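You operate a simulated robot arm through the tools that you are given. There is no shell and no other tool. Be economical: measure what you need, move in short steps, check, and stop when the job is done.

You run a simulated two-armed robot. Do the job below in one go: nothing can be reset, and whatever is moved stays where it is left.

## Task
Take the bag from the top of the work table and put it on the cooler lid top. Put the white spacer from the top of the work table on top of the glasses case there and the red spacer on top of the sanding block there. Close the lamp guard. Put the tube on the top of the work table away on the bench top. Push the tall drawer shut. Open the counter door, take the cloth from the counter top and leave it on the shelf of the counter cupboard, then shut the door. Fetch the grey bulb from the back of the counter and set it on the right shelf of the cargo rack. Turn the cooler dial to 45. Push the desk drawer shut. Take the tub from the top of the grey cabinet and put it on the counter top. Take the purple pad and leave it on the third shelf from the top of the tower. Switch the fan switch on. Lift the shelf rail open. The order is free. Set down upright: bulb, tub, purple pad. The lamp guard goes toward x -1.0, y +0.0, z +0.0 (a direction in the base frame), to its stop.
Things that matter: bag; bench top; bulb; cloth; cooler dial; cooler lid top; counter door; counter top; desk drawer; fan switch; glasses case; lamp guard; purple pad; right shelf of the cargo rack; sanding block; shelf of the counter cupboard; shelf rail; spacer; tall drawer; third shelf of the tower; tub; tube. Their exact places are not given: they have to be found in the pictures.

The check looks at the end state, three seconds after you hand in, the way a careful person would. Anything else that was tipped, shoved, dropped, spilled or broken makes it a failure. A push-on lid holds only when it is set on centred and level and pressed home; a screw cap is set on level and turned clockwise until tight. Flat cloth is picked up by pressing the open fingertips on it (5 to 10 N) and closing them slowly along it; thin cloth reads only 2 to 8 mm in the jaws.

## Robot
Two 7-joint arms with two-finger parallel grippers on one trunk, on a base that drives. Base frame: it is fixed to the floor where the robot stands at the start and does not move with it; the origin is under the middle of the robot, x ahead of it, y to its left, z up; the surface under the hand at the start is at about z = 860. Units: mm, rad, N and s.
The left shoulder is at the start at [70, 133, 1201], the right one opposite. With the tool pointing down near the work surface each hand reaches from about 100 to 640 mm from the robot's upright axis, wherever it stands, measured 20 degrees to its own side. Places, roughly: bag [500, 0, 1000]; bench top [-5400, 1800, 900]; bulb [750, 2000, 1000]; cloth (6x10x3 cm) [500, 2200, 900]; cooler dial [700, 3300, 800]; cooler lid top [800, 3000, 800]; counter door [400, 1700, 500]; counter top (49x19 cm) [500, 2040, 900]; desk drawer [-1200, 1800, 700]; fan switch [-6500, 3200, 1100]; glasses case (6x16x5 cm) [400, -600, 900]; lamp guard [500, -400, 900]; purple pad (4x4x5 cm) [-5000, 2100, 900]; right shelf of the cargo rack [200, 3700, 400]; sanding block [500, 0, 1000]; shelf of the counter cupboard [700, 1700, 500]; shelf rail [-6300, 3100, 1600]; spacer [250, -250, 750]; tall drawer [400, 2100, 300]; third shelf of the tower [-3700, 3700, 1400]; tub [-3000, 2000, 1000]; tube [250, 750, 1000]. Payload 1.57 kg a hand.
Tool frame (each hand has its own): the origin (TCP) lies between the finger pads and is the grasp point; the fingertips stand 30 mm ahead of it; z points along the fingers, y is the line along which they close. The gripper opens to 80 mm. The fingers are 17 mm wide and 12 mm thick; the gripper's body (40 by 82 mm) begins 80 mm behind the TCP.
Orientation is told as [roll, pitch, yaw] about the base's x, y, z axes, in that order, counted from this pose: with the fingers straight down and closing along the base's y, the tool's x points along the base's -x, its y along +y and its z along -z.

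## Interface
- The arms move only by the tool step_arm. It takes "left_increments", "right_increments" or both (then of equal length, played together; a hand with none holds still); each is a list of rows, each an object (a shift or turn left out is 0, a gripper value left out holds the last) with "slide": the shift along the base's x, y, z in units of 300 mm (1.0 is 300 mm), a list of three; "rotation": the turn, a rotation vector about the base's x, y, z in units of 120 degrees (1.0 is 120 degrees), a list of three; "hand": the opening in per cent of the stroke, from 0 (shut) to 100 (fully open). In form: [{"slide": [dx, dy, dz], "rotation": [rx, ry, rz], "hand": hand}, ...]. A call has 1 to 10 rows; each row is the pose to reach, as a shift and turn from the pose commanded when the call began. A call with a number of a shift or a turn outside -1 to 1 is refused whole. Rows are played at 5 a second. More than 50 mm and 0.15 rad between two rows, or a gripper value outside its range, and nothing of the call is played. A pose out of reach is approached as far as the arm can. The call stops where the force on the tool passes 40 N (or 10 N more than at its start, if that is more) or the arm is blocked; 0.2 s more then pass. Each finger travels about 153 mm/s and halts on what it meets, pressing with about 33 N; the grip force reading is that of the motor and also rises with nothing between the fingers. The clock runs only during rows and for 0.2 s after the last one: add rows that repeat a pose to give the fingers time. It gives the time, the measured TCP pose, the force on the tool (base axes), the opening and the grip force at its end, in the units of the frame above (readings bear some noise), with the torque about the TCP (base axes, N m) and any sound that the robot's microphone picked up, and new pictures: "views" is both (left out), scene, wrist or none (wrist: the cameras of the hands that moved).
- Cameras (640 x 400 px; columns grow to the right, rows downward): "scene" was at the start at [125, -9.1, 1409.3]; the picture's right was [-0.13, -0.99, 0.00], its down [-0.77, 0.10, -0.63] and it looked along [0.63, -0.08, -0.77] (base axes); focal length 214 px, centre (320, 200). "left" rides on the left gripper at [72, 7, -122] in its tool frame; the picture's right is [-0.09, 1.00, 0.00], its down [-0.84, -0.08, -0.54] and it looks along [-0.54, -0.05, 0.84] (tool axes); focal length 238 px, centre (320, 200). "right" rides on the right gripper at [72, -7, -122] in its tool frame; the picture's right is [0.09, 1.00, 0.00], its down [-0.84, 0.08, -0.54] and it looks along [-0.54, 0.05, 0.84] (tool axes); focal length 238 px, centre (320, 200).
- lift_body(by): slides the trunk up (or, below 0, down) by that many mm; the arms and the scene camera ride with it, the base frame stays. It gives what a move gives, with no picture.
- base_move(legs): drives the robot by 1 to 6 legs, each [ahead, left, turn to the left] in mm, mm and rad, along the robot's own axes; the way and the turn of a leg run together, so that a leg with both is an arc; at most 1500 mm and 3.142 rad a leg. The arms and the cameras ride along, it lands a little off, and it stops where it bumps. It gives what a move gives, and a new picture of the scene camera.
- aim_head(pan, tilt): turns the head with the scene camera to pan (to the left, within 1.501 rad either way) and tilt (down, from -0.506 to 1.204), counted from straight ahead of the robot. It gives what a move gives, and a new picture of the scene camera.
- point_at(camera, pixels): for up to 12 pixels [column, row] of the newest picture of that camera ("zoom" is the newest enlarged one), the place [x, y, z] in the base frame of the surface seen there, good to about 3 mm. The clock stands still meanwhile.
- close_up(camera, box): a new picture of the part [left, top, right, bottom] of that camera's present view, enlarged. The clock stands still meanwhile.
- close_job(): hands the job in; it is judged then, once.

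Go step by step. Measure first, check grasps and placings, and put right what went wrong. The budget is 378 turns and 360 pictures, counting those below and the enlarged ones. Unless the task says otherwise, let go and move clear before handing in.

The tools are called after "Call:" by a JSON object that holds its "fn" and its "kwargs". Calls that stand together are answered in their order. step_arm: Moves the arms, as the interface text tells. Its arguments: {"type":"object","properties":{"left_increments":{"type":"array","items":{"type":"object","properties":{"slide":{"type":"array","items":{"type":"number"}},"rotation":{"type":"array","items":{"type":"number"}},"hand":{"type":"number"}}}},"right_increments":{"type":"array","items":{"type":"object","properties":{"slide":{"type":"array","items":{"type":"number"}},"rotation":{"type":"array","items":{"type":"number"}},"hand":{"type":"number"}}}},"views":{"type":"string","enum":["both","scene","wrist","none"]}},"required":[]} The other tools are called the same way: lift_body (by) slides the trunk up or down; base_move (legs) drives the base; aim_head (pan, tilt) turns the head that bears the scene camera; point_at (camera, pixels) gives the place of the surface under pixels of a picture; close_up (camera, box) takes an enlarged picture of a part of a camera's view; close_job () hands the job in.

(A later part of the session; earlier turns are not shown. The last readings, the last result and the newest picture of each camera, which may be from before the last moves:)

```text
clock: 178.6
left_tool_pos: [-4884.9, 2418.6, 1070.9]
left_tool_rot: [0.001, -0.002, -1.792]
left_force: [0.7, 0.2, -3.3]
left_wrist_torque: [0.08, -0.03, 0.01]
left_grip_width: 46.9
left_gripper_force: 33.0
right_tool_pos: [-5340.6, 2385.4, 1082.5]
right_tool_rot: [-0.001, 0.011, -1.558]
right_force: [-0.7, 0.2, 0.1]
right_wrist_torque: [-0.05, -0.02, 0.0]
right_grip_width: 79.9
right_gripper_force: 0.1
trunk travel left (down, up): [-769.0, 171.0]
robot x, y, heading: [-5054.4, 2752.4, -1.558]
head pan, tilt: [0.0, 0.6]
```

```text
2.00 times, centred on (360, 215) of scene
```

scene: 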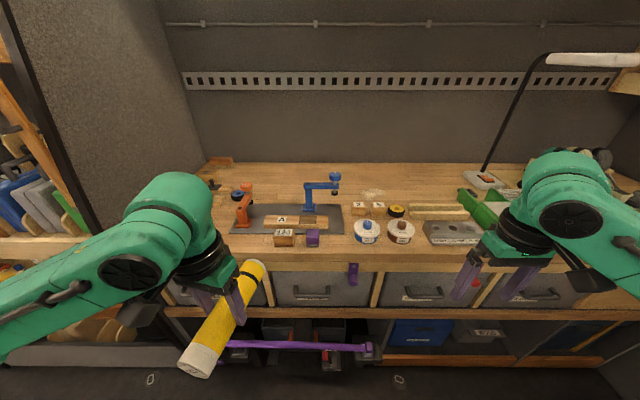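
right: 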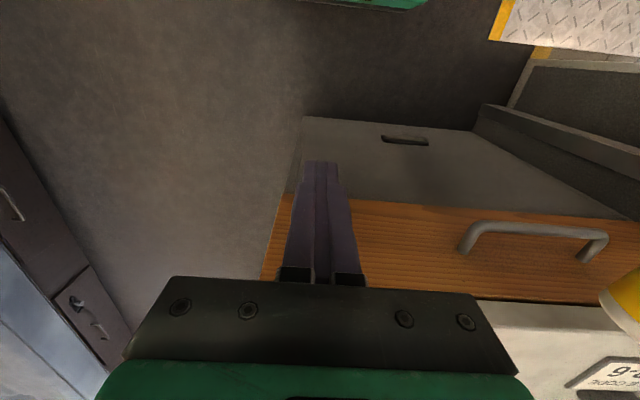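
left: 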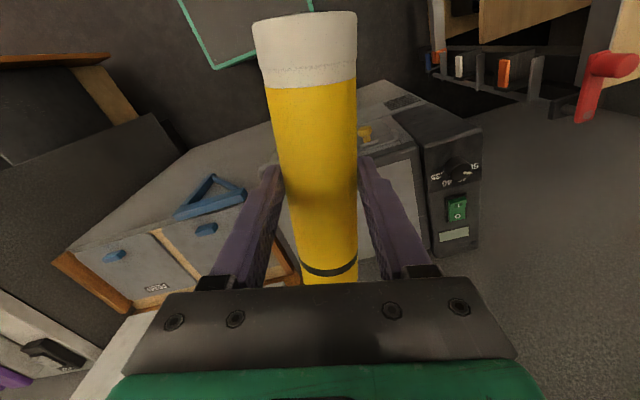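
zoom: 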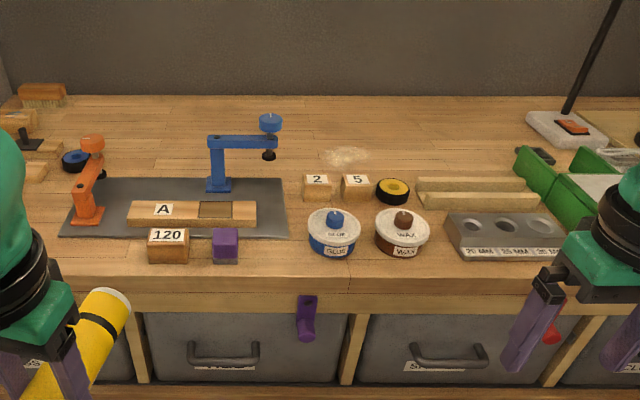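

Call:
{"fn": "aim_head", "kwargs": {"pan": 0.5, "tilt": 0.6}}

Call:
{"fn": "step_arm", "kwargs": {"left_increments": [{"slide": [0, 0, 0]}], "views": "wrist"}}

```text
clock: 179.5
left_tool_pos: [-4885.9, 2419.3, 1071.9]
left_tool_rot: [-0.001, -0.002, -1.794]
left_force: [-0.1, 0.4, -2.4]
left_wrist_torque: [0.04, -0.01, 0.0]
left_grip_width: 47.4
left_gripper_force: 32.9
right_tool_pos: [-5339.1, 2385.2, 1082.7]
right_tool_rot: [-0.004, 0.009, -1.561]
right_force: [-0.1, 0.2, -1.4]
right_wrist_torque: [0.0, 0.0, -0.01]
right_grip_width: 79.9
right_gripper_force: 0.1
trunk travel left (down, up): [-769.0, 171.0]
robot x, y, heading: [-5044.9, 2750.6, -1.562]
head pan, tilt: [0.499, 0.6]
```

scene: 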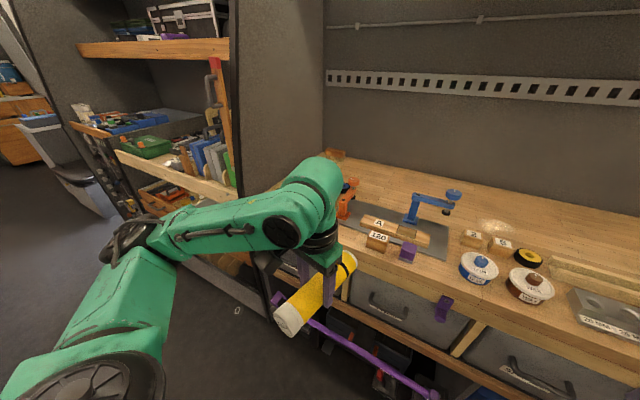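

```text
clock: 179.9
left_tool_pos: [-4885.7, 2420.0, 1070.4]
left_tool_rot: [0.001, -0.002, -1.792]
left_force: [-0.4, 0.5, -3.0]
left_wrist_torque: [0.05, 0.0, -0.01]
left_grip_width: 47.1
left_gripper_force: 33.5
right_tool_pos: [-5340.0, 2385.0, 1083.0]
right_tool_rot: [-0.004, 0.009, -1.558]
right_force: [0.9, 0.4, -0.1]
right_wrist_torque: [0.03, 0.01, 0.01]
right_grip_width: 79.9
right_gripper_force: 0.0
trunk travel left (down, up): [-769.0, 171.0]
robot x, y, heading: [-5050.2, 2747.2, -1.557]
head pan, tilt: [0.499, 0.6]
```

left: 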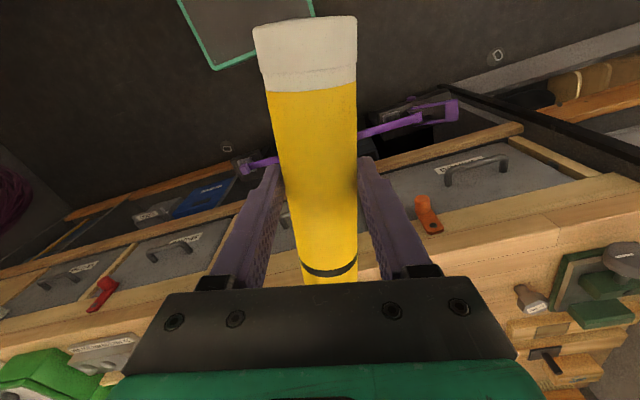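

Call:
{"fn": "point_at", "kwargs": {"camera": "left", "pixels": [[500, 235], [480, 270], [540, 215], [530, 295], [560, 260], [520, 330], [440, 245], [620, 190], [460, 290], [500, 300]]}}

Call:
{"fn": "point_at", "kwargs": {"camera": "scene", "pixels": [[430, 225], [425, 265], [440, 245], [375, 245], [407, 252], [470, 275], [365, 210], [450, 260]]}}

```text
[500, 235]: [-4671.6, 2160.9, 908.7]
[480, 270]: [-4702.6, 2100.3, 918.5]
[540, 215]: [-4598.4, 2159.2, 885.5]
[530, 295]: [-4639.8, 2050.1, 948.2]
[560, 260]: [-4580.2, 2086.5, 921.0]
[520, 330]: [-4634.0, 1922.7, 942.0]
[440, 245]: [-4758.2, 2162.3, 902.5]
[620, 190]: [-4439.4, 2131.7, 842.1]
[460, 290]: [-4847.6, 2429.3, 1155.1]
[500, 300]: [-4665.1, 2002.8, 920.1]
```

```text
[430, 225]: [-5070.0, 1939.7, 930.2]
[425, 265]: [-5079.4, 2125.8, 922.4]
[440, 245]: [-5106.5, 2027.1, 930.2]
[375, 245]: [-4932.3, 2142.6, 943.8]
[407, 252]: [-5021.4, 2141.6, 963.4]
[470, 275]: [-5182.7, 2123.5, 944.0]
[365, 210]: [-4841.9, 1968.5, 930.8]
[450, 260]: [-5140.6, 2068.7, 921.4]
```

A free strip lies at x −4860…−4640, y 2060–2160. I turn the left wrist so the tube lies along the bench (yaw to −3.14).

Call:
{"fn": "step_arm", "kwargs": {"left_increments": [{"rotation": [0, 0, -0.068]}, {"rotation": [0, 0, -0.136]}, {"rotation": [0, 0, -0.204]}, {"rotation": [0, 0, -0.272]}, {"rotation": [0, 0, -0.34]}, {"rotation": [0, 0, -0.408]}, {"rotation": [0, 0, -0.476]}, {"rotation": [0, 0, -0.544]}, {"rotation": [0, 0, -0.612]}, {"rotation": [0, 0, -0.644]}], "views": "both"}}

```text
clock: 182.1
left_tool_pos: [-4885.4, 2418.6, 1071.4]
left_tool_rot: [-0.001, -0.001, 3.139]
left_force: [0.8, 0.6, -2.6]
left_wrist_torque: [0.03, -0.06, 0.0]
left_grip_width: 46.9
left_gripper_force: 32.9
right_tool_pos: [-5339.7, 2385.2, 1083.7]
right_tool_rot: [-0.003, 0.01, -1.562]
right_force: [0.9, -0.3, 0.6]
right_wrist_torque: [0.02, 0.04, -0.01]
right_grip_width: 79.9
right_gripper_force: 0.0
trunk travel left (down, up): [-769.0, 171.0]
robot x, y, heading: [-5051.7, 2747.4, -1.56]
head pan, tilt: [0.499, 0.6]
```

scene: 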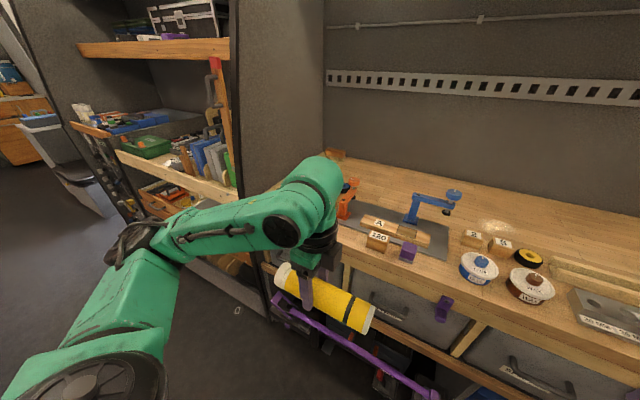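
left: 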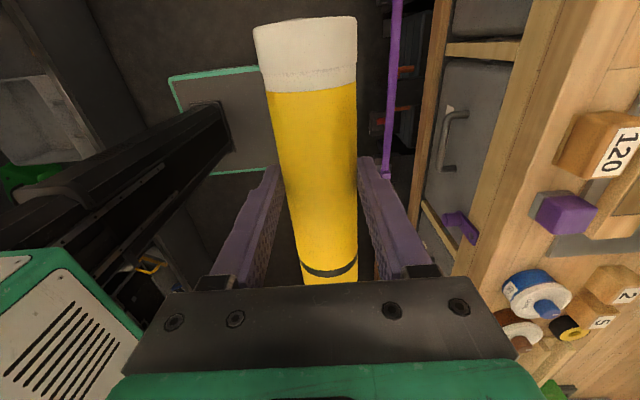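

Rotation done. I drive nearer to bring the left hand close to the free strip.

Call:
{"fn": "base_move", "kwargs": {"legs": [[180, 150, 0]]}}

Call:
{"fn": "step_arm", "kwargs": {"left_increments": [{"slide": [0, -0.12, 0]}, {"slide": [0, -0.24, 0]}, {"slide": [-0.03, -0.36, 0]}], "views": "both"}}

```text
clock: 183.8
left_tool_pos: [-4735.8, 2241.8, 1070.8]
left_tool_rot: [0.0, -0.001, 3.139]
left_force: [0.5, 1.0, -3.0]
left_wrist_torque: [0.01, -0.02, 0.03]
left_grip_width: 47.2
left_gripper_force: 32.9
right_tool_pos: [-5190.5, 2208.5, 1083.2]
right_tool_rot: [-0.002, 0.01, -1.56]
right_force: [-0.3, -0.4, 0.5]
right_wrist_torque: [-0.02, -0.03, 0.03]
right_grip_width: 79.7
right_gripper_force: 0.0
trunk travel left (down, up): [-769.0, 171.0]
robot x, y, heading: [-4898.7, 2573.5, -1.564]
head pan, tilt: [0.499, 0.6]
```

scene: 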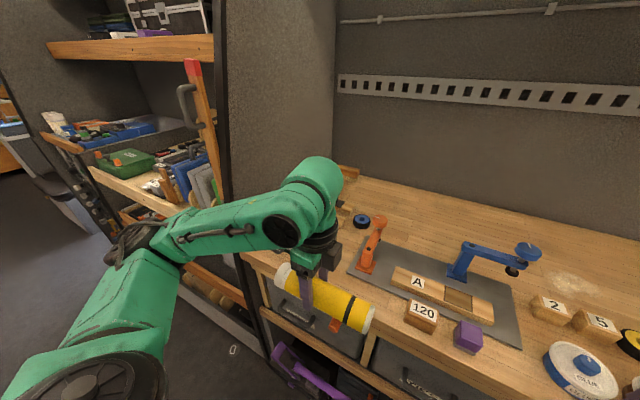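

```text
clock: 184.6
left_tool_pos: [-4743.8, 2132.4, 1070.6]
left_tool_rot: [0.001, 0.001, 3.14]
left_force: [-0.7, 0.4, -3.2]
left_wrist_torque: [0.02, -0.04, 0.0]
left_grip_width: 46.9
left_gripper_force: 32.3
right_tool_pos: [-5189.1, 2206.1, 1082.1]
right_tool_rot: [-0.001, 0.012, -1.559]
right_force: [0.2, 0.1, 0.2]
right_wrist_torque: [-0.02, 0.02, 0.0]
right_grip_width: 79.7
right_gripper_force: 0.1
trunk travel left (down, up): [-769.0, 171.0]
robot x, y, heading: [-4900.6, 2568.8, -1.563]
head pan, tilt: [0.499, 0.6]
```

scene: 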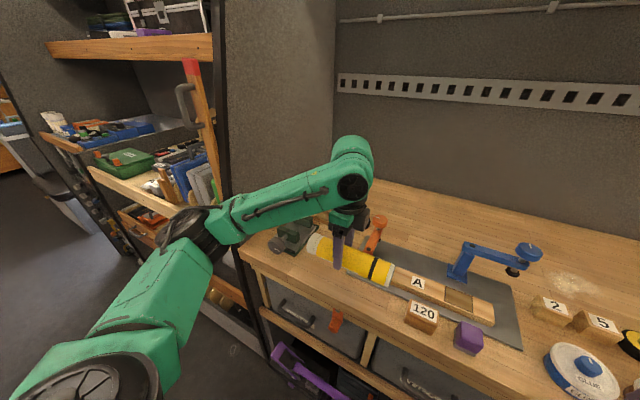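
left: 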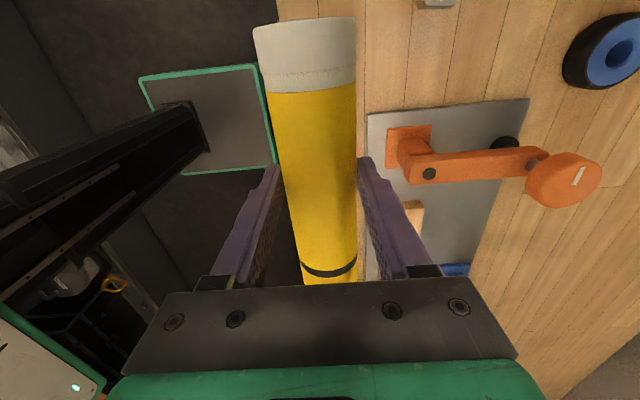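

Call:
{"fn": "point_at", "kwargs": {"camera": "left", "pixels": [[370, 115], [372, 135], [390, 150], [365, 60], [375, 30], [430, 5], [410, 215], [290, 8], [528, 100], [365, 270]]}}

Call:
{"fn": "point_at", "kwargs": {"camera": "scene", "pixels": [[275, 243], [295, 235], [300, 262], [335, 285], [380, 305], [270, 258], [365, 290]]}}

```text
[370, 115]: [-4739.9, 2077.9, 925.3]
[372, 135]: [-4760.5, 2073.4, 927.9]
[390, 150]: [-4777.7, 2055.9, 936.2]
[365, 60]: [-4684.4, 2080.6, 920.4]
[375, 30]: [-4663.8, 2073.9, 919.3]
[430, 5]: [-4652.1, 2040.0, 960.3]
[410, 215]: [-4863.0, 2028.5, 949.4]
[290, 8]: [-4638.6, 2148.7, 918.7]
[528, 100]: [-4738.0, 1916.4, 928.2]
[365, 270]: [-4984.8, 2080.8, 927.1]
```

```text
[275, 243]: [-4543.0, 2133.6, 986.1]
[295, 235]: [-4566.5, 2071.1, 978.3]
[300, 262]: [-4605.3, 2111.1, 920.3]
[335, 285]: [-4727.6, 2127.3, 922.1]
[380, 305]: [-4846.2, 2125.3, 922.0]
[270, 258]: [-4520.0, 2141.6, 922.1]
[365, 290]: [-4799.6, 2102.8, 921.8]
```

The strip in front of the mat (mat edge y 2080) fits the tube at y≈2107. I lower it.

Call:
{"fn": "step_arm", "kwargs": {"left_increments": [{"slide": [0, -0.083, -0.1]}, {"slide": [0, -0.083, -0.22]}, {"slide": [0, -0.083, -0.32]}, {"slide": [0, -0.083, -0.345]}, {"slide": [0, -0.083, -0.355]}], "views": "both"}}

```text
clock: 185.8
left_tool_pos: [-4742.2, 2106.9, 964.5]
left_tool_rot: [0.003, -0.002, 3.14]
left_force: [1.3, -1.6, 1.9]
left_wrist_torque: [-0.06, 0.51, 0.15]
left_grip_width: 47.0
left_gripper_force: 32.7
right_tool_pos: [-5188.8, 2208.9, 1083.6]
right_tool_rot: [-0.003, 0.01, -1.561]
right_force: [-0.6, 0.5, -0.3]
right_wrist_torque: [0.01, -0.01, -0.02]
right_grip_width: 79.9
right_gripper_force: 0.0
trunk travel left (down, up): [-769.0, 171.0]
robot x, y, heading: [-4898.1, 2571.6, -1.56]
head pan, tilt: [0.499, 0.6]
```

scene: 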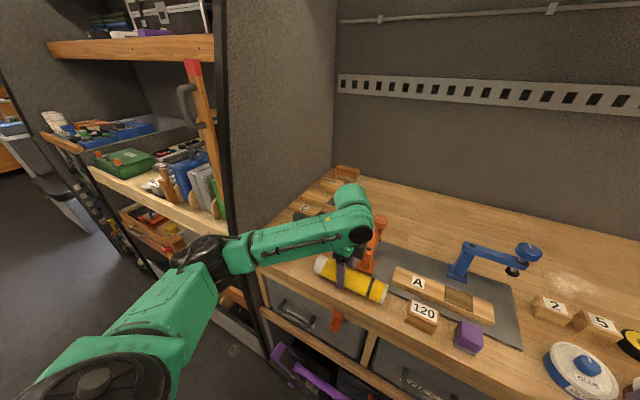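
left: 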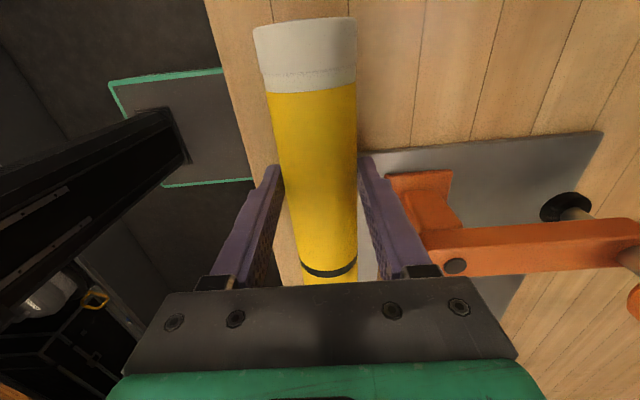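

One end touches already. I settle 2 mm and open just enough.

Call:
{"fn": "step_arm", "kwargs": {"left_increments": [{"slide": [0, 0, -0.006]}, {"slide": [0, 0, -0.006], "hand": 66}, {"slide": [0, 0, -0.006], "hand": 72}, {"slide": [0, 0, -0.006], "hand": 72}, {"slide": [0, 0, 0.06]}, {"slide": [0, 0, 0.2]}, {"slide": [0, 0, 0.35]}], "views": "both"}}

```text
clock: 187.4
left_tool_pos: [-4744.8, 2108.0, 1069.9]
left_tool_rot: [0.001, -0.002, 3.139]
left_force: [0.0, 0.0, -0.6]
left_wrist_torque: [0.01, 0.03, 0.02]
left_grip_width: 57.6
left_gripper_force: 0.0
right_tool_pos: [-5188.6, 2207.2, 1083.1]
right_tool_rot: [-0.003, 0.01, -1.561]
right_force: [0.0, 0.3, 0.0]
right_wrist_torque: [-0.02, -0.01, 0.01]
right_grip_width: 80.1
right_gripper_force: 0.1
trunk travel left (down, up): [-769.0, 171.0]
robot x, y, heading: [-4894.8, 2574.1, -1.566]
head pan, tilt: [0.499, 0.6]
```

scene: 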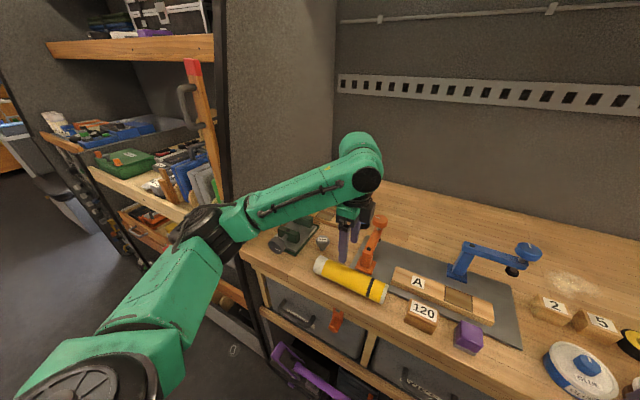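
left: 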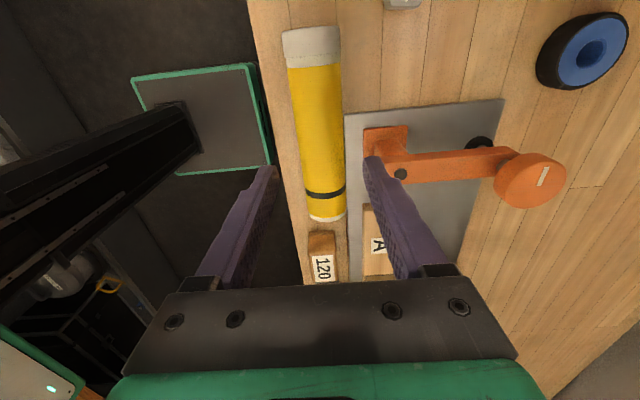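

The tube lies on the bench. Now I bring the right hand above the purple pad.

Call:
{"fn": "step_arm", "kwargs": {"left_increments": [{"slide": [0.03, 0.1, 0.02]}, {"slide": [0.06, 0.2, 0.04], "rotation": [0, 0, 0.068]}, {"slide": [0.08, 0.3, 0.05], "rotation": [0, 0, 0.136]}, {"slide": [0.08, 0.4, 0.05], "rotation": [0, 0, 0.204]}], "right_increments": [{"slide": [0.14, -0.07, 0]}, {"slide": [0.28, -0.14, 0]}, {"slide": [0.42, -0.21, -0.06]}, {"slide": [0.55, -0.26, -0.15]}], "views": "wrist"}}

```text
refused: row 3 steps farther than a row can; nothing moved
```

Call:
{"fn": "step_arm", "kwargs": {"left_increments": [{"slide": [0.03, 0.1, 0.02]}, {"slide": [0.06, 0.2, 0.04], "rotation": [0, 0, 0.068]}, {"slide": [0.08, 0.3, 0.05], "rotation": [0, 0, 0.136]}, {"slide": [0.08, 0.4, 0.05], "rotation": [0, 0, 0.204]}, {"slide": [0.08, 0.4, 0.05], "rotation": [0, 0, 0.272]}], "right_increments": [{"slide": [0.12, -0.06, 0]}, {"slide": [0.24, -0.12, 0]}, {"slide": [0.36, -0.18, -0.05]}, {"slide": [0.46, -0.22, -0.12]}, {"slide": [0.55, -0.26, -0.2]}], "views": "wrist"}}

```text
clock: 188.6
left_tool_pos: [-4719.0, 2225.9, 1085.2]
left_tool_rot: [-0.003, -0.001, -2.572]
left_force: [-0.7, -0.1, 0.1]
left_wrist_torque: [0.03, 0.05, 0.0]
left_grip_width: 57.5
left_gripper_force: 0.0
right_tool_pos: [-5022.6, 2129.5, 1021.2]
right_tool_rot: [-0.003, 0.012, -1.562]
right_force: [0.5, 0.5, 0.4]
right_wrist_torque: [0.05, 0.03, 0.01]
right_grip_width: 80.0
right_gripper_force: 0.0
trunk travel left (down, up): [-769.0, 171.0]
robot x, y, heading: [-4901.7, 2574.2, -1.561]
head pan, tilt: [0.499, 0.6]
```

right: 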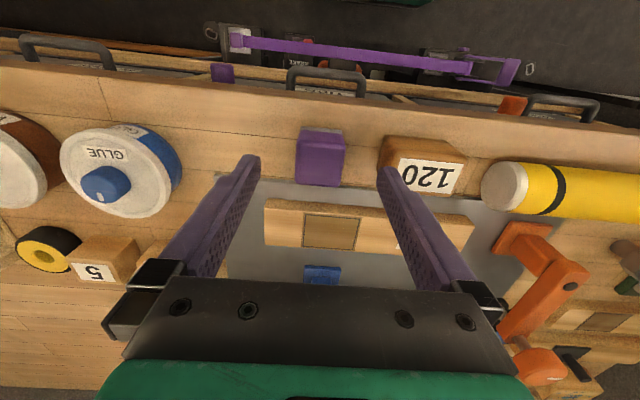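
left: 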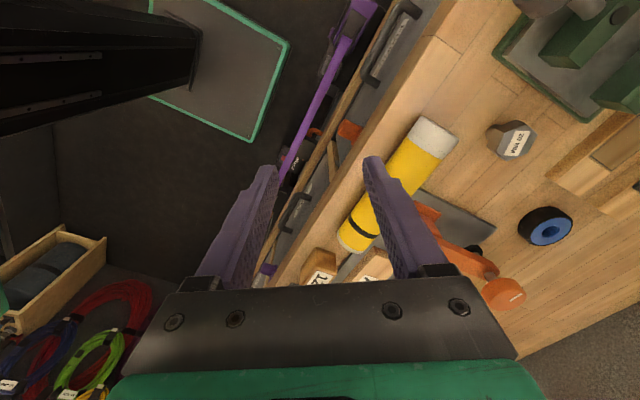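

Call:
{"fn": "point_at", "kwargs": {"camera": "right", "pixels": [[300, 155], [345, 155], [320, 140], [320, 180], [320, 130], [383, 150], [398, 165], [320, 160]]}}

```text
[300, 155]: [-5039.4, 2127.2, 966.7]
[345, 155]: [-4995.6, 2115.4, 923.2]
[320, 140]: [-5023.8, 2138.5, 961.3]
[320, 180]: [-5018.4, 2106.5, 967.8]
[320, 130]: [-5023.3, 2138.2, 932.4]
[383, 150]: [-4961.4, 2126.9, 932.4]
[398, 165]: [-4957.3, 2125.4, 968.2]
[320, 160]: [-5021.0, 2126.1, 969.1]
```

Pad centre is (-5020,2121), top 968. I descend, grip and lift.

Call:
{"fn": "step_arm", "kwargs": {"right_increments": [{"slide": [0.008, -0.027, -0.08], "hand": 76}, {"slide": [0.008, -0.027, -0.16]}, {"slide": [0.008, -0.027, -0.21]}, {"slide": [0.008, -0.027, -0.21], "hand": 0}, {"slide": [0.008, -0.027, -0.21], "hand": 0}, {"slide": [0.008, -0.027, -0.21], "hand": 0}, {"slide": [0.008, -0.027, -0.1]}, {"slide": [0.008, -0.027, 0.05]}, {"slide": [0.008, -0.027, 0.2]}], "views": "wrist"}}

```text
clock: 190.6
left_tool_pos: [-4720.6, 2226.4, 1085.1]
left_tool_rot: [0.001, -0.003, -2.575]
left_force: [-0.8, -0.1, -0.3]
left_wrist_torque: [-0.02, 0.01, -0.02]
left_grip_width: 57.5
left_gripper_force: 0.0
right_tool_pos: [-5022.3, 2121.8, 1083.0]
right_tool_rot: [-0.004, 0.012, -1.56]
right_force: [0.6, 0.7, 0.7]
right_wrist_torque: [0.0, 0.01, -0.03]
right_grip_width: 39.1
right_gripper_force: 33.0
trunk travel left (down, up): [-769.0, 171.0]
robot x, y, heading: [-4899.0, 2573.1, -1.564]
head pan, tilt: [0.499, 0.6]
```

right: 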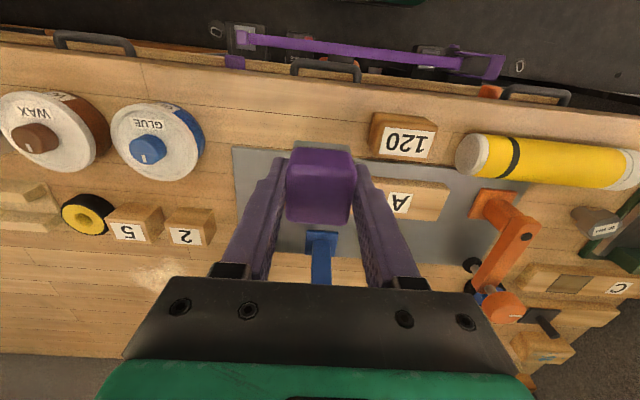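

Pad is held at 39 mm. I restore the left wrist's yaw, back off, and turn to face the end wall.

Call:
{"fn": "step_arm", "kwargs": {"left_increments": [{"rotation": [0, 0, 0.068]}, {"rotation": [0, 0, 0.136]}, {"rotation": [0, 0, 0.204]}, {"rotation": [0, 0, 0.272]}, {"rotation": [0, 0, 0.34]}, {"rotation": [0, 0, 0.408]}, {"rotation": [0, 0, 0.476]}], "right_increments": [{"slide": [-0.04, 0.1, 0.05]}, {"slide": [-0.08, 0.2, 0.1]}, {"slide": [-0.12, 0.28, 0.13]}, {"slide": [-0.16, 0.28, 0.13]}, {"slide": [-0.2, 0.28, 0.13]}, {"slide": [-0.24, 0.28, 0.13]}, {"slide": [-0.28, 0.28, 0.13]}], "views": "none"}}

Call:
{"fn": "base_move", "kwargs": {"legs": [[-190, 0, 0], [0, 0, -1.571], [600, 0, 0]]}}

Call:
{"fn": "aim_head", "kwargs": {"pan": -0.2, "tilt": 0.1}}

```text
clock: 192.2
left_tool_pos: [-4720.7, 2227.5, 1086.2]
left_tool_rot: [-0.001, -0.003, -1.575]
left_force: [-0.2, 0.7, -0.1]
left_wrist_torque: [0.02, -0.04, 0.0]
left_grip_width: 57.7
left_gripper_force: 0.0
right_tool_pos: [-5106.2, 2207.5, 1121.8]
right_tool_rot: [-0.002, 0.01, -1.56]
right_force: [-0.3, -0.1, -0.5]
right_wrist_torque: [0.0, -0.05, 0.0]
right_grip_width: 38.9
right_gripper_force: 32.7
trunk travel left (down, up): [-769.0, 171.0]
robot x, y, heading: [-4901.2, 2571.4, -1.561]
head pan, tilt: [0.499, 0.6]
```

```text
clock: 200.6
left_tool_pos: [-5841.2, 2586.2, 1085.5]
left_tool_rot: [0.0, -0.001, 3.124]
left_force: [0.0, 0.2, 0.5]
left_wrist_torque: [0.0, 0.01, 0.02]
left_grip_width: 57.4
left_gripper_force: 0.0
right_tool_pos: [-5860.1, 2974.8, 1123.1]
right_tool_rot: [-0.004, 0.011, 3.141]
right_force: [-0.5, 0.2, -0.4]
right_wrist_torque: [-0.02, 0.01, -0.02]
right_grip_width: 39.1
right_gripper_force: 33.1
trunk travel left (down, up): [-769.0, 171.0]
robot x, y, heading: [-5496.3, 2763.5, 3.141]
head pan, tilt: [0.499, 0.6]
```

scene: 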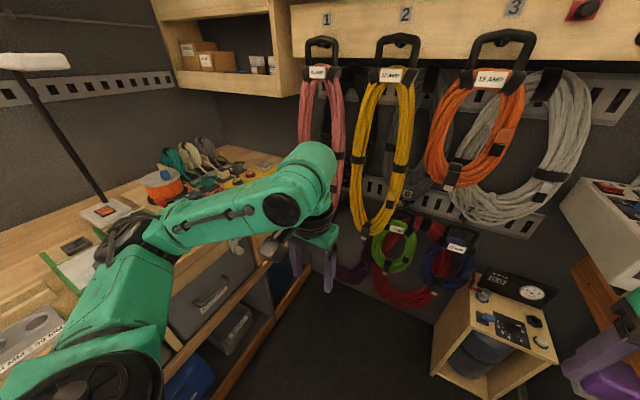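

```text
clock: 201.7
left_tool_pos: [-5842.8, 2586.3, 1085.5]
left_tool_rot: [-0.001, -0.002, 3.124]
left_force: [-0.4, -1.2, 0.2]
left_wrist_torque: [-0.03, -0.05, -0.01]
left_grip_width: 57.4
left_gripper_force: 0.0
right_tool_pos: [-5861.5, 2973.3, 1121.9]
right_tool_rot: [-0.004, 0.011, 3.142]
right_force: [-0.1, -1.1, -0.1]
right_wrist_torque: [0.01, 0.01, 0.03]
right_grip_width: 39.2
right_gripper_force: 33.3
trunk travel left (down, up): [-769.0, 171.0]
robot x, y, heading: [-5495.2, 2762.6, 3.137]
head pan, tilt: [-0.201, 0.099]
```

scene: 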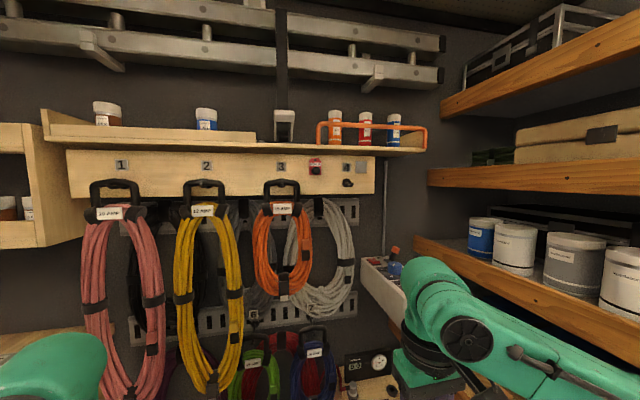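

Call:
{"fn": "close_up", "kwargs": {"camera": "scene", "box": [270, 90, 450, 210]}}

Call:
{"fn": "close_up", "kwargs": {"camera": "scene", "box": [320, 230, 440, 400]}}

Call:
{"fn": "point_at", "kwargs": {"camera": "scene", "pixels": [[315, 165], [348, 183], [375, 285], [395, 255], [320, 135], [372, 124], [425, 138], [372, 150], [365, 365], [335, 130], [394, 130], [380, 262]]}}

```text
3.33 times, centred on (360, 150) of scene
```

zoom: 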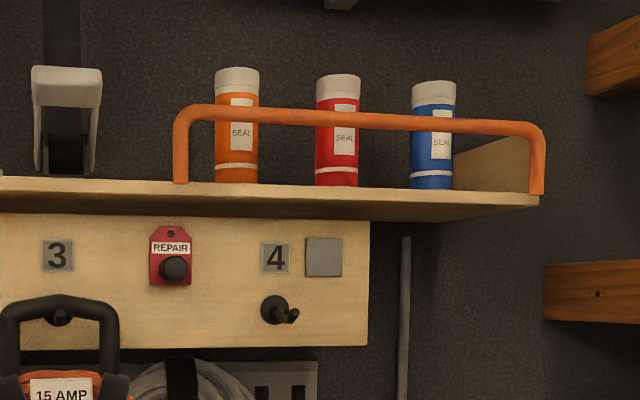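

```text
2.35 times, centred on (380, 315) of scene
```

zoom: 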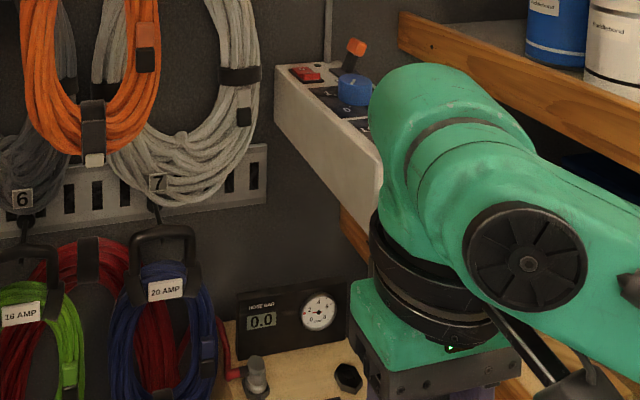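

```text
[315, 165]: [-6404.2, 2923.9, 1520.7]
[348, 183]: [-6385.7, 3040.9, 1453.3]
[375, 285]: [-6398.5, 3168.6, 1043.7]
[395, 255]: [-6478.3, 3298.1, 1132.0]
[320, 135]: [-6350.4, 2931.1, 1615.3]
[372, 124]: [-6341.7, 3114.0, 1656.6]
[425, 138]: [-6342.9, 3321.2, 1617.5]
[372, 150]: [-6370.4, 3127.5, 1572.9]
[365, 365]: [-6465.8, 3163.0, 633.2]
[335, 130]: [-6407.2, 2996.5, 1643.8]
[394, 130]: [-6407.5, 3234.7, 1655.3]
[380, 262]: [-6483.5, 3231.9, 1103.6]
```

The fan box needs the right hand, which holds the pad, so I place the pad first. I drive back to x≈−3700 and turn to the tower.

Call:
{"fn": "base_move", "kwargs": {"legs": [[-1000, 0, 0], [-790, 0, 0], [0, 0, -1.571]]}}

Call:
{"fn": "aim_head", "kwargs": {"pan": 0, "tilt": 0.0}}

```text
clock: 214.6
left_tool_pos: [-3871.0, 3104.9, 1086.3]
left_tool_rot: [0.0, 0.0, 1.527]
left_force: [-0.6, -0.8, -0.2]
left_wrist_torque: [0.01, -0.01, 0.02]
left_grip_width: 57.6
left_gripper_force: 0.0
right_tool_pos: [-3483.7, 3112.4, 1121.7]
right_tool_rot: [-0.004, 0.01, 1.546]
right_force: [0.5, 0.1, -1.0]
right_wrist_torque: [-0.03, 0.03, 0.0]
right_grip_width: 39.2
right_gripper_force: 32.8
trunk travel left (down, up): [-769.0, 171.0]
robot x, y, heading: [-3700.5, 2751.4, 1.542]
head pan, tilt: [-0.201, 0.099]
```

scene: 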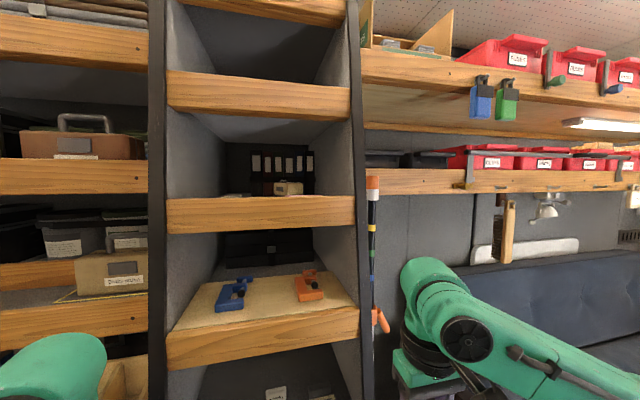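

```text
clock: 215.3
left_tool_pos: [-3869.9, 3104.4, 1084.2]
left_tool_rot: [0.0, -0.002, 1.529]
left_force: [0.3, 0.5, 0.1]
left_wrist_torque: [0.0, 0.02, -0.01]
left_grip_width: 57.7
left_gripper_force: 0.1
right_tool_pos: [-3484.5, 3110.9, 1122.4]
right_tool_rot: [-0.003, 0.011, 1.544]
right_force: [-0.2, -0.6, -0.5]
right_wrist_torque: [0.0, 0.02, -0.01]
right_grip_width: 39.3
right_gripper_force: 33.0
trunk travel left (down, up): [-769.0, 171.0]
robot x, y, heading: [-3704.0, 2753.6, 1.542]
head pan, tilt: [0.0, 0.0]
```

scene: 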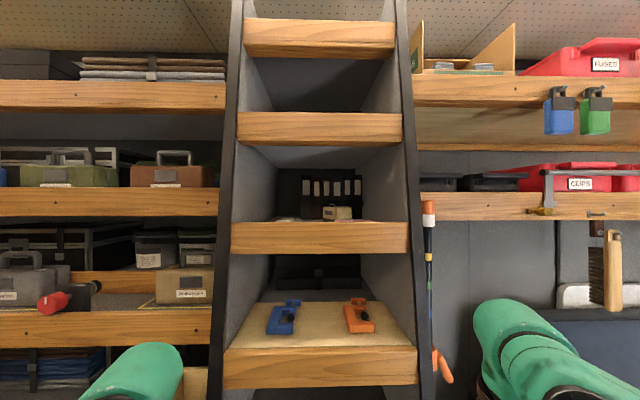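

Call:
{"fn": "point_at", "kwargs": {"camera": "scene", "pixels": [[320, 20], [320, 115], [320, 222], [320, 348], [320, 40], [320, 240], [300, 222], [335, 212], [360, 215], [270, 222], [245, 225], [400, 225]]}}

Call:
{"fn": "aim_head", "kwargs": {"pan": 0, "tilt": -0.4}}

```text
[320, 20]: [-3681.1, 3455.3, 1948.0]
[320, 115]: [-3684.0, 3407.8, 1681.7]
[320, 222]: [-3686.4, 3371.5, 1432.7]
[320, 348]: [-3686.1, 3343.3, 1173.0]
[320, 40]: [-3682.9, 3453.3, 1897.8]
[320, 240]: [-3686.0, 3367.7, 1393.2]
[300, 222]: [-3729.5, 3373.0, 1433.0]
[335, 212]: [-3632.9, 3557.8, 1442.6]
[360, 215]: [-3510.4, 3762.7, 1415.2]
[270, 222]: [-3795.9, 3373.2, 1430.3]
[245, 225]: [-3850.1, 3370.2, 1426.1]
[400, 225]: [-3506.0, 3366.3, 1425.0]
```

```text
clock: 216.2
left_tool_pos: [-3871.9, 3104.9, 1085.3]
left_tool_rot: [0.001, -0.001, 1.528]
left_force: [-0.2, 0.3, -0.5]
left_wrist_torque: [0.01, 0.01, -0.01]
left_grip_width: 57.6
left_gripper_force: 0.1
right_tool_pos: [-3484.2, 3111.6, 1120.6]
right_tool_rot: [-0.002, 0.009, 1.545]
right_force: [-0.1, 0.2, 0.1]
right_wrist_torque: [-0.01, -0.02, 0.02]
right_grip_width: 39.1
right_gripper_force: 33.1
trunk travel left (down, up): [-769.0, 171.0]
robot x, y, heading: [-3703.7, 2759.2, 1.542]
head pan, tilt: [0.0, -0.4]
```

scene: 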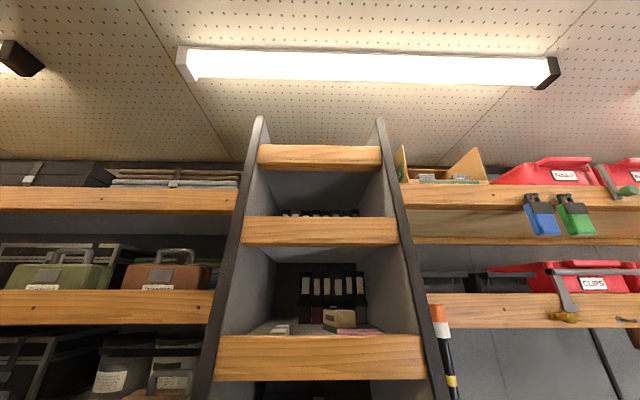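

The third shelf (lip z 1433, y 3370) sits under an overhanging shelf, so the pad must go in with horizontal fingers. I will regrasp it at the bench edge; I return there.

Call:
{"fn": "base_move", "kwargs": {"legs": [[0, 0, 1.6], [1200, 0, 0], [0, 0, 1.571]]}}

Call:
{"fn": "aim_head", "kwargs": {"pan": 0, "tilt": 0.6}}

```text
clock: 229.9
left_tool_pos: [-4741.4, 2418.2, 1085.1]
left_tool_rot: [0.0, -0.002, -1.631]
left_force: [-0.2, 1.0, 0.0]
left_wrist_torque: [0.02, 0.02, -0.01]
left_grip_width: 57.5
left_gripper_force: 0.0
right_tool_pos: [-5130.0, 2416.7, 1120.9]
right_tool_rot: [-0.004, 0.011, -1.613]
right_force: [0.3, 0.1, 1.3]
right_wrist_torque: [-0.02, -0.01, -0.01]
right_grip_width: 38.9
right_gripper_force: 33.0
trunk travel left (down, up): [-769.0, 171.0]
robot x, y, heading: [-4904.3, 2771.8, -1.614]
head pan, tilt: [0.0, -0.4]
```

scene: 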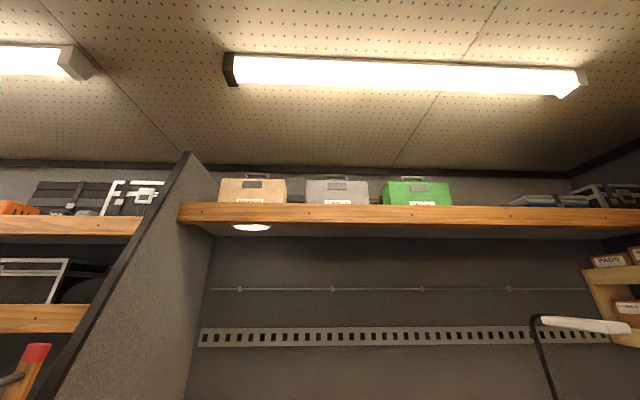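

```text
clock: 231.2
left_tool_pos: [-4742.0, 2418.5, 1085.6]
left_tool_rot: [0.001, 0.0, -1.63]
left_force: [-0.2, 0.0, -0.5]
left_wrist_torque: [-0.01, 0.0, -0.03]
left_grip_width: 57.4
left_gripper_force: 0.1
right_tool_pos: [-5128.0, 2415.4, 1121.5]
right_tool_rot: [-0.003, 0.011, -1.613]
right_force: [0.7, -0.1, -0.4]
right_wrist_torque: [0.03, -0.01, 0.0]
right_grip_width: 39.2
right_gripper_force: 32.9
trunk travel left (down, up): [-769.0, 171.0]
robot x, y, heading: [-4903.1, 2771.4, -1.616]
head pan, tilt: [0.0, 0.6]
```

scene: 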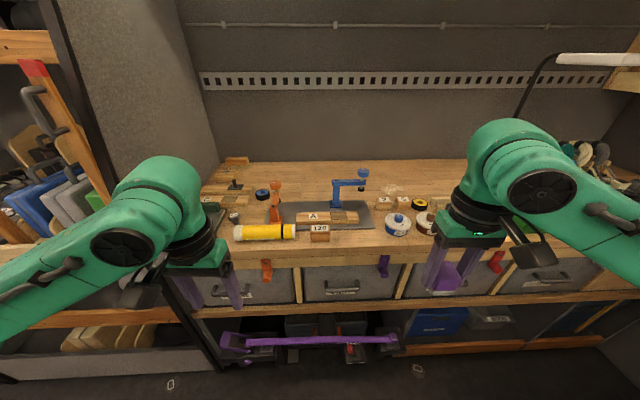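

Tube is still in place. I position for setting the pad in the gap at x≈−5050 by the bench edge.

Call:
{"fn": "base_move", "kwargs": {"legs": [[90, -170, 0.045]]}}

Call:
{"fn": "step_arm", "kwargs": {"right_increments": [{"slide": [0.12, -0.1, 0]}, {"slide": [0.24, -0.2, 0]}, {"slide": [0.36, -0.3, 0]}, {"slide": [0.48, -0.4, 0]}, {"slide": [0.6, -0.5, 0]}, {"slide": [0.7, -0.6, 0]}], "views": "both"}}

```text
clock: 232.8
left_tool_pos: [-4894.4, 2340.0, 1084.0]
left_tool_rot: [-0.002, -0.002, -1.587]
left_force: [-0.1, -0.4, -0.4]
left_wrist_torque: [-0.03, 0.0, 0.0]
left_grip_width: 57.5
left_gripper_force: 0.1
right_tool_pos: [-5280.3, 2322.6, 1122.3]
right_tool_rot: [-0.003, 0.009, -1.57]
right_force: [0.8, 0.1, -0.8]
right_wrist_torque: [0.01, 0.03, 0.03]
right_grip_width: 39.2
right_gripper_force: 32.9
trunk travel left (down, up): [-769.0, 171.0]
robot x, y, heading: [-5072.9, 2686.3, -1.576]
head pan, tilt: [0.0, 0.6]
```

scene: 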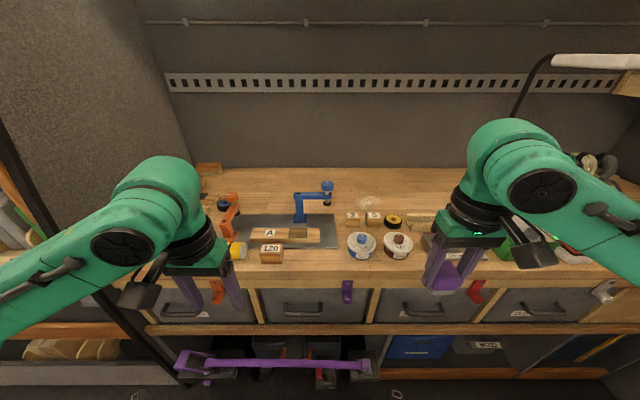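

```text
clock: 234.2
left_tool_pos: [-4892.7, 2338.4, 1084.4]
left_tool_rot: [0.0, 0.0, -1.588]
left_force: [1.0, 0.7, 0.3]
left_wrist_torque: [0.01, 0.01, 0.01]
left_grip_width: 57.7
left_gripper_force: 0.0
right_tool_pos: [-5071.6, 2142.0, 1121.6]
right_tool_rot: [-0.007, 0.01, -1.569]
right_force: [0.2, 0.1, -1.6]
right_wrist_torque: [0.02, 0.02, -0.01]
right_grip_width: 39.2
right_gripper_force: 33.4
trunk travel left (down, up): [-769.0, 171.0]
robot x, y, heading: [-5072.7, 2685.4, -1.568]
head pan, tilt: [0.0, 0.6]
```

scene: 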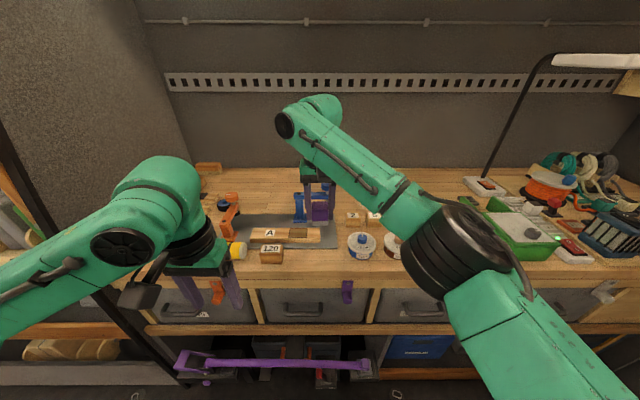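
right: 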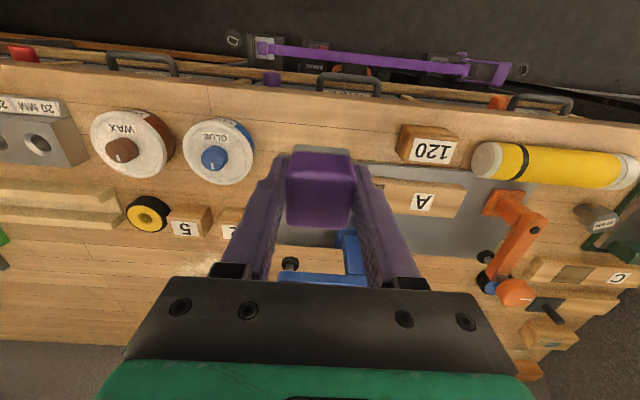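

Call:
{"fn": "step_arm", "kwargs": {"right_increments": [{"slide": [0.087, -0.047, -0.12]}, {"slide": [0.087, -0.047, -0.26]}, {"slide": [0.087, -0.047, -0.4]}, {"slide": [0.087, -0.047, -0.5]}, {"slide": [0.087, -0.047, -0.535]}, {"slide": [0.087, -0.047, -0.545]}], "views": "none"}}

```text
clock: 235.6
left_tool_pos: [-4894.4, 2338.0, 1084.9]
left_tool_rot: [0.0, -0.002, -1.589]
left_force: [0.1, 0.0, 0.2]
left_wrist_torque: [-0.01, 0.0, -0.01]
left_grip_width: 57.4
left_gripper_force: 0.0
right_tool_pos: [-5046.5, 2128.7, 957.8]
right_tool_rot: [-0.003, 0.009, -1.571]
right_force: [-1.1, -0.7, 3.8]
right_wrist_torque: [0.04, 0.0, 0.01]
right_grip_width: 39.3
right_gripper_force: 33.7
trunk travel left (down, up): [-769.0, 171.0]
robot x, y, heading: [-5074.2, 2688.3, -1.577]
head pan, tilt: [0.0, 0.6]
```

Call:
{"fn": "step_arm", "kwargs": {"left_increments": [{"slide": [0, 0, 0.01]}, {"slide": [0, 0, 0.02]}, {"slide": [0, 0, 0.02]}, {"slide": [0, 0, 0.02]}, {"slide": [0, 0, 0.02]}, {"slide": [0, 0, 0.02]}, {"slide": [0, 0, 0.02]}, {"slide": [0, 0, 0.02]}], "right_increments": [{"slide": [0, 0, 0], "hand": 70}, {"slide": [0, 0, 0], "hand": 70}, {"slide": [0, 0, 0.08]}, {"slide": [0, 0, 0.22]}, {"slide": [0, 0, 0.36]}, {"slide": [-0.14, 0.08, 0.38]}, {"slide": [-0.28, 0.16, 0.4]}, {"slide": [-0.42, 0.24, 0.4]}], "views": "scene"}}

Call:
{"fn": "step_arm", "kwargs": {"left_increments": [{"slide": [-0.02, 0.02, 0], "rotation": [-0.07, 0, 0]}, {"slide": [-0.04, 0.03, 0], "rotation": [-0.14, 0, 0]}, {"slide": [-0.06, 0.04, 0], "rotation": [-0.21, 0, 0]}, {"slide": [-0.08, 0.04, 0], "rotation": [-0.28, 0, 0]}, {"slide": [-0.1, 0.04, 0], "rotation": [-0.35, 0, 0]}, {"slide": [-0.12, 0.04, 0], "rotation": [-0.42, 0, 0]}, {"slide": [-0.14, 0.04, 0], "rotation": [-0.49, 0, 0]}, {"slide": [-0.16, 0.04, 0], "rotation": [-0.56, 0, 0]}, {"slide": [-0.18, 0.04, 0], "rotation": [-0.63, 0, 0]}, {"slide": [-0.2, 0.04, 0], "rotation": [-0.7, 0, 0]}], "views": "both"}}

```text
clock: 237.4
left_tool_pos: [-4896.2, 2339.1, 1090.8]
left_tool_rot: [0.0, -0.003, -1.589]
left_force: [0.3, -0.4, -0.3]
left_wrist_torque: [0.02, 0.01, -0.02]
left_grip_width: 57.4
left_gripper_force: 0.1
right_tool_pos: [-5150.6, 2111.0, 1087.8]
right_tool_rot: [-0.004, 0.011, -1.569]
right_force: [-0.4, -0.2, 0.2]
right_wrist_torque: [0.0, 0.02, -0.02]
right_grip_width: 55.9
right_gripper_force: 0.0
right hand out of reach, approached as far as the arm can: row 6, 7, 8
trunk travel left (down, up): [-769.0, 171.0]
robot x, y, heading: [-5070.8, 2686.7, -1.577]
head pan, tilt: [0.0, 0.6]
```

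scene: 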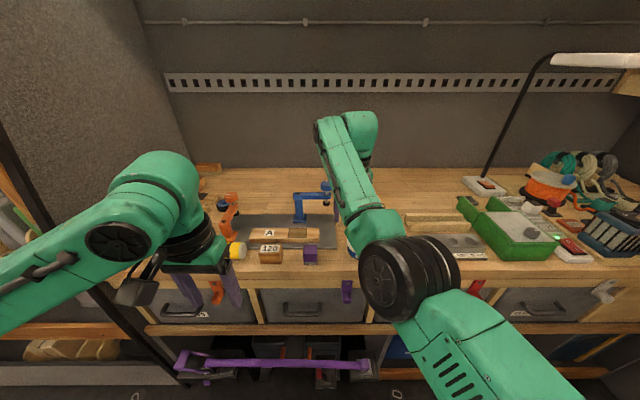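

```text
clock: 239.5
left_tool_pos: [-4880.7, 2262.5, 1177.7]
left_tool_rot: [-2.957, -1.439, 1.758]
left_force: [0.6, -0.5, -0.1]
left_wrist_torque: [-0.01, -0.02, -0.05]
left_grip_width: 57.6
left_gripper_force: 0.1
left hand out of reach, approached as far as the arm can: row 2, 3, 4, 5, 6, 7, 8, 9, 10
right_tool_pos: [-5146.6, 2110.1, 1088.2]
right_tool_rot: [-0.007, 0.01, -1.573]
right_force: [0.4, 0.9, 0.3]
right_wrist_torque: [0.0, 0.1, -0.04]
right_grip_width: 56.1
right_gripper_force: 0.1
trunk travel left (down, up): [-769.0, 171.0]
robot x, y, heading: [-5072.8, 2682.6, -1.574]
head pan, tilt: [0.0, 0.6]
stopped in row 10 (left hand): the arm was blocked; the commanded pose is now the measured one
```

scene: 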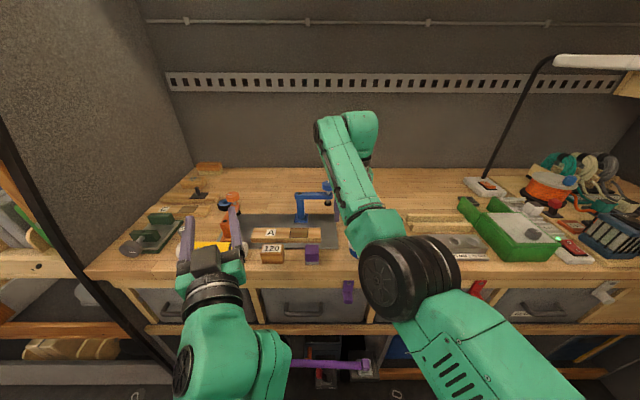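
left: 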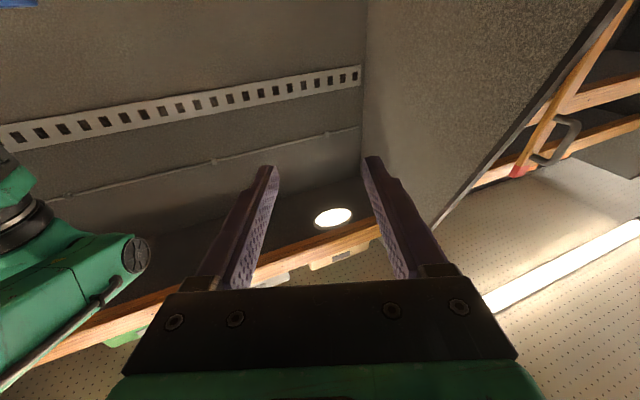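

The left hand is now nearly horizontal (points 21° left, 7° up). I first retract the right arm along its earlier path.

Call:
{"fn": "step_arm", "kwargs": {"right_increments": [{"slide": [0.0, 0.08, 0.05]}, {"slide": [-0.05, 0.2, 0.1]}, {"slide": [-0.12, 0.32, 0.11]}, {"slide": [-0.2, 0.44, 0.11]}, {"slide": [-0.3, 0.55, 0.11]}, {"slide": [-0.4, 0.65, 0.11]}, {"slide": [-0.5, 0.7, 0.11]}], "views": "scene"}}

```text
clock: 241.1
left_tool_pos: [-4885.1, 2262.5, 1179.1]
left_tool_rot: [-2.99, -1.439, 1.792]
left_force: [0.1, -0.5, 0.2]
left_wrist_torque: [0.01, -0.01, 0.01]
left_grip_width: 57.8
left_gripper_force: 0.0
right_tool_pos: [-5258.0, 2128.7, 1156.2]
right_tool_rot: [-0.005, 0.011, -1.572]
right_force: [-0.1, -0.3, 0.3]
right_wrist_torque: [0.0, 0.02, 0.0]
right_grip_width: 56.2
right_gripper_force: 0.1
right hand out of reach, approached as far as the arm can: row 1, 2, 3, 4, 5, 6, 7
trunk travel left (down, up): [-769.0, 171.0]
robot x, y, heading: [-5073.5, 2687.1, -1.573]
head pan, tilt: [0.0, 0.6]
```

scene: 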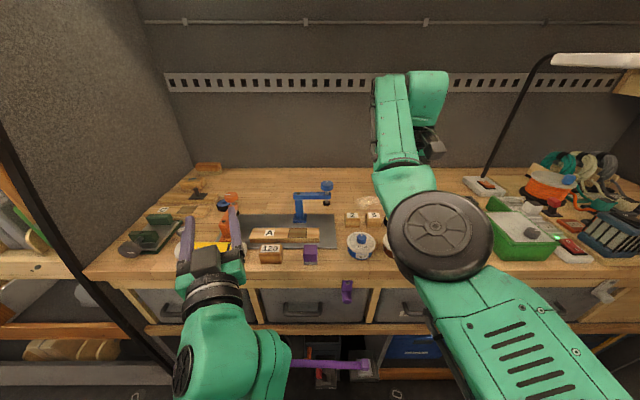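

Call:
{"fn": "step_arm", "kwargs": {"right_increments": [{"slide": [-0.12, 0, -0.05]}, {"slide": [-0.24, 0, -0.1]}, {"slide": [-0.36, 0.02, -0.15]}, {"slide": [-0.48, 0.08, -0.15]}, {"slide": [-0.48, 0.2, -0.15]}, {"slide": [-0.48, 0.34, -0.15]}, {"slide": [-0.48, 0.48, -0.15]}], "views": "scene"}}

```text
clock: 242.7
left_tool_pos: [-4888.5, 2265.1, 1179.3]
left_tool_rot: [-3.006, -1.436, 1.807]
left_force: [0.8, -0.4, 0.3]
left_wrist_torque: [-0.01, 0.02, 0.02]
left_grip_width: 57.5
left_gripper_force: 0.0
right_tool_pos: [-5436.2, 2275.9, 1114.6]
right_tool_rot: [-0.001, 0.011, -1.572]
right_force: [-0.7, 0.8, 0.4]
right_wrist_torque: [-0.02, -0.05, -0.01]
right_grip_width: 55.9
right_gripper_force: 0.0
right hand out of reach, approached as far as the arm can: row 7
trunk travel left (down, up): [-769.0, 171.0]
robot x, y, heading: [-5069.9, 2686.4, -1.573]
head pan, tilt: [0.0, 0.6]
```

scene: 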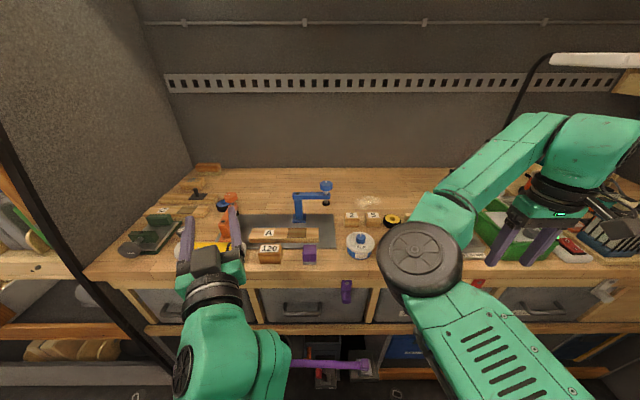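

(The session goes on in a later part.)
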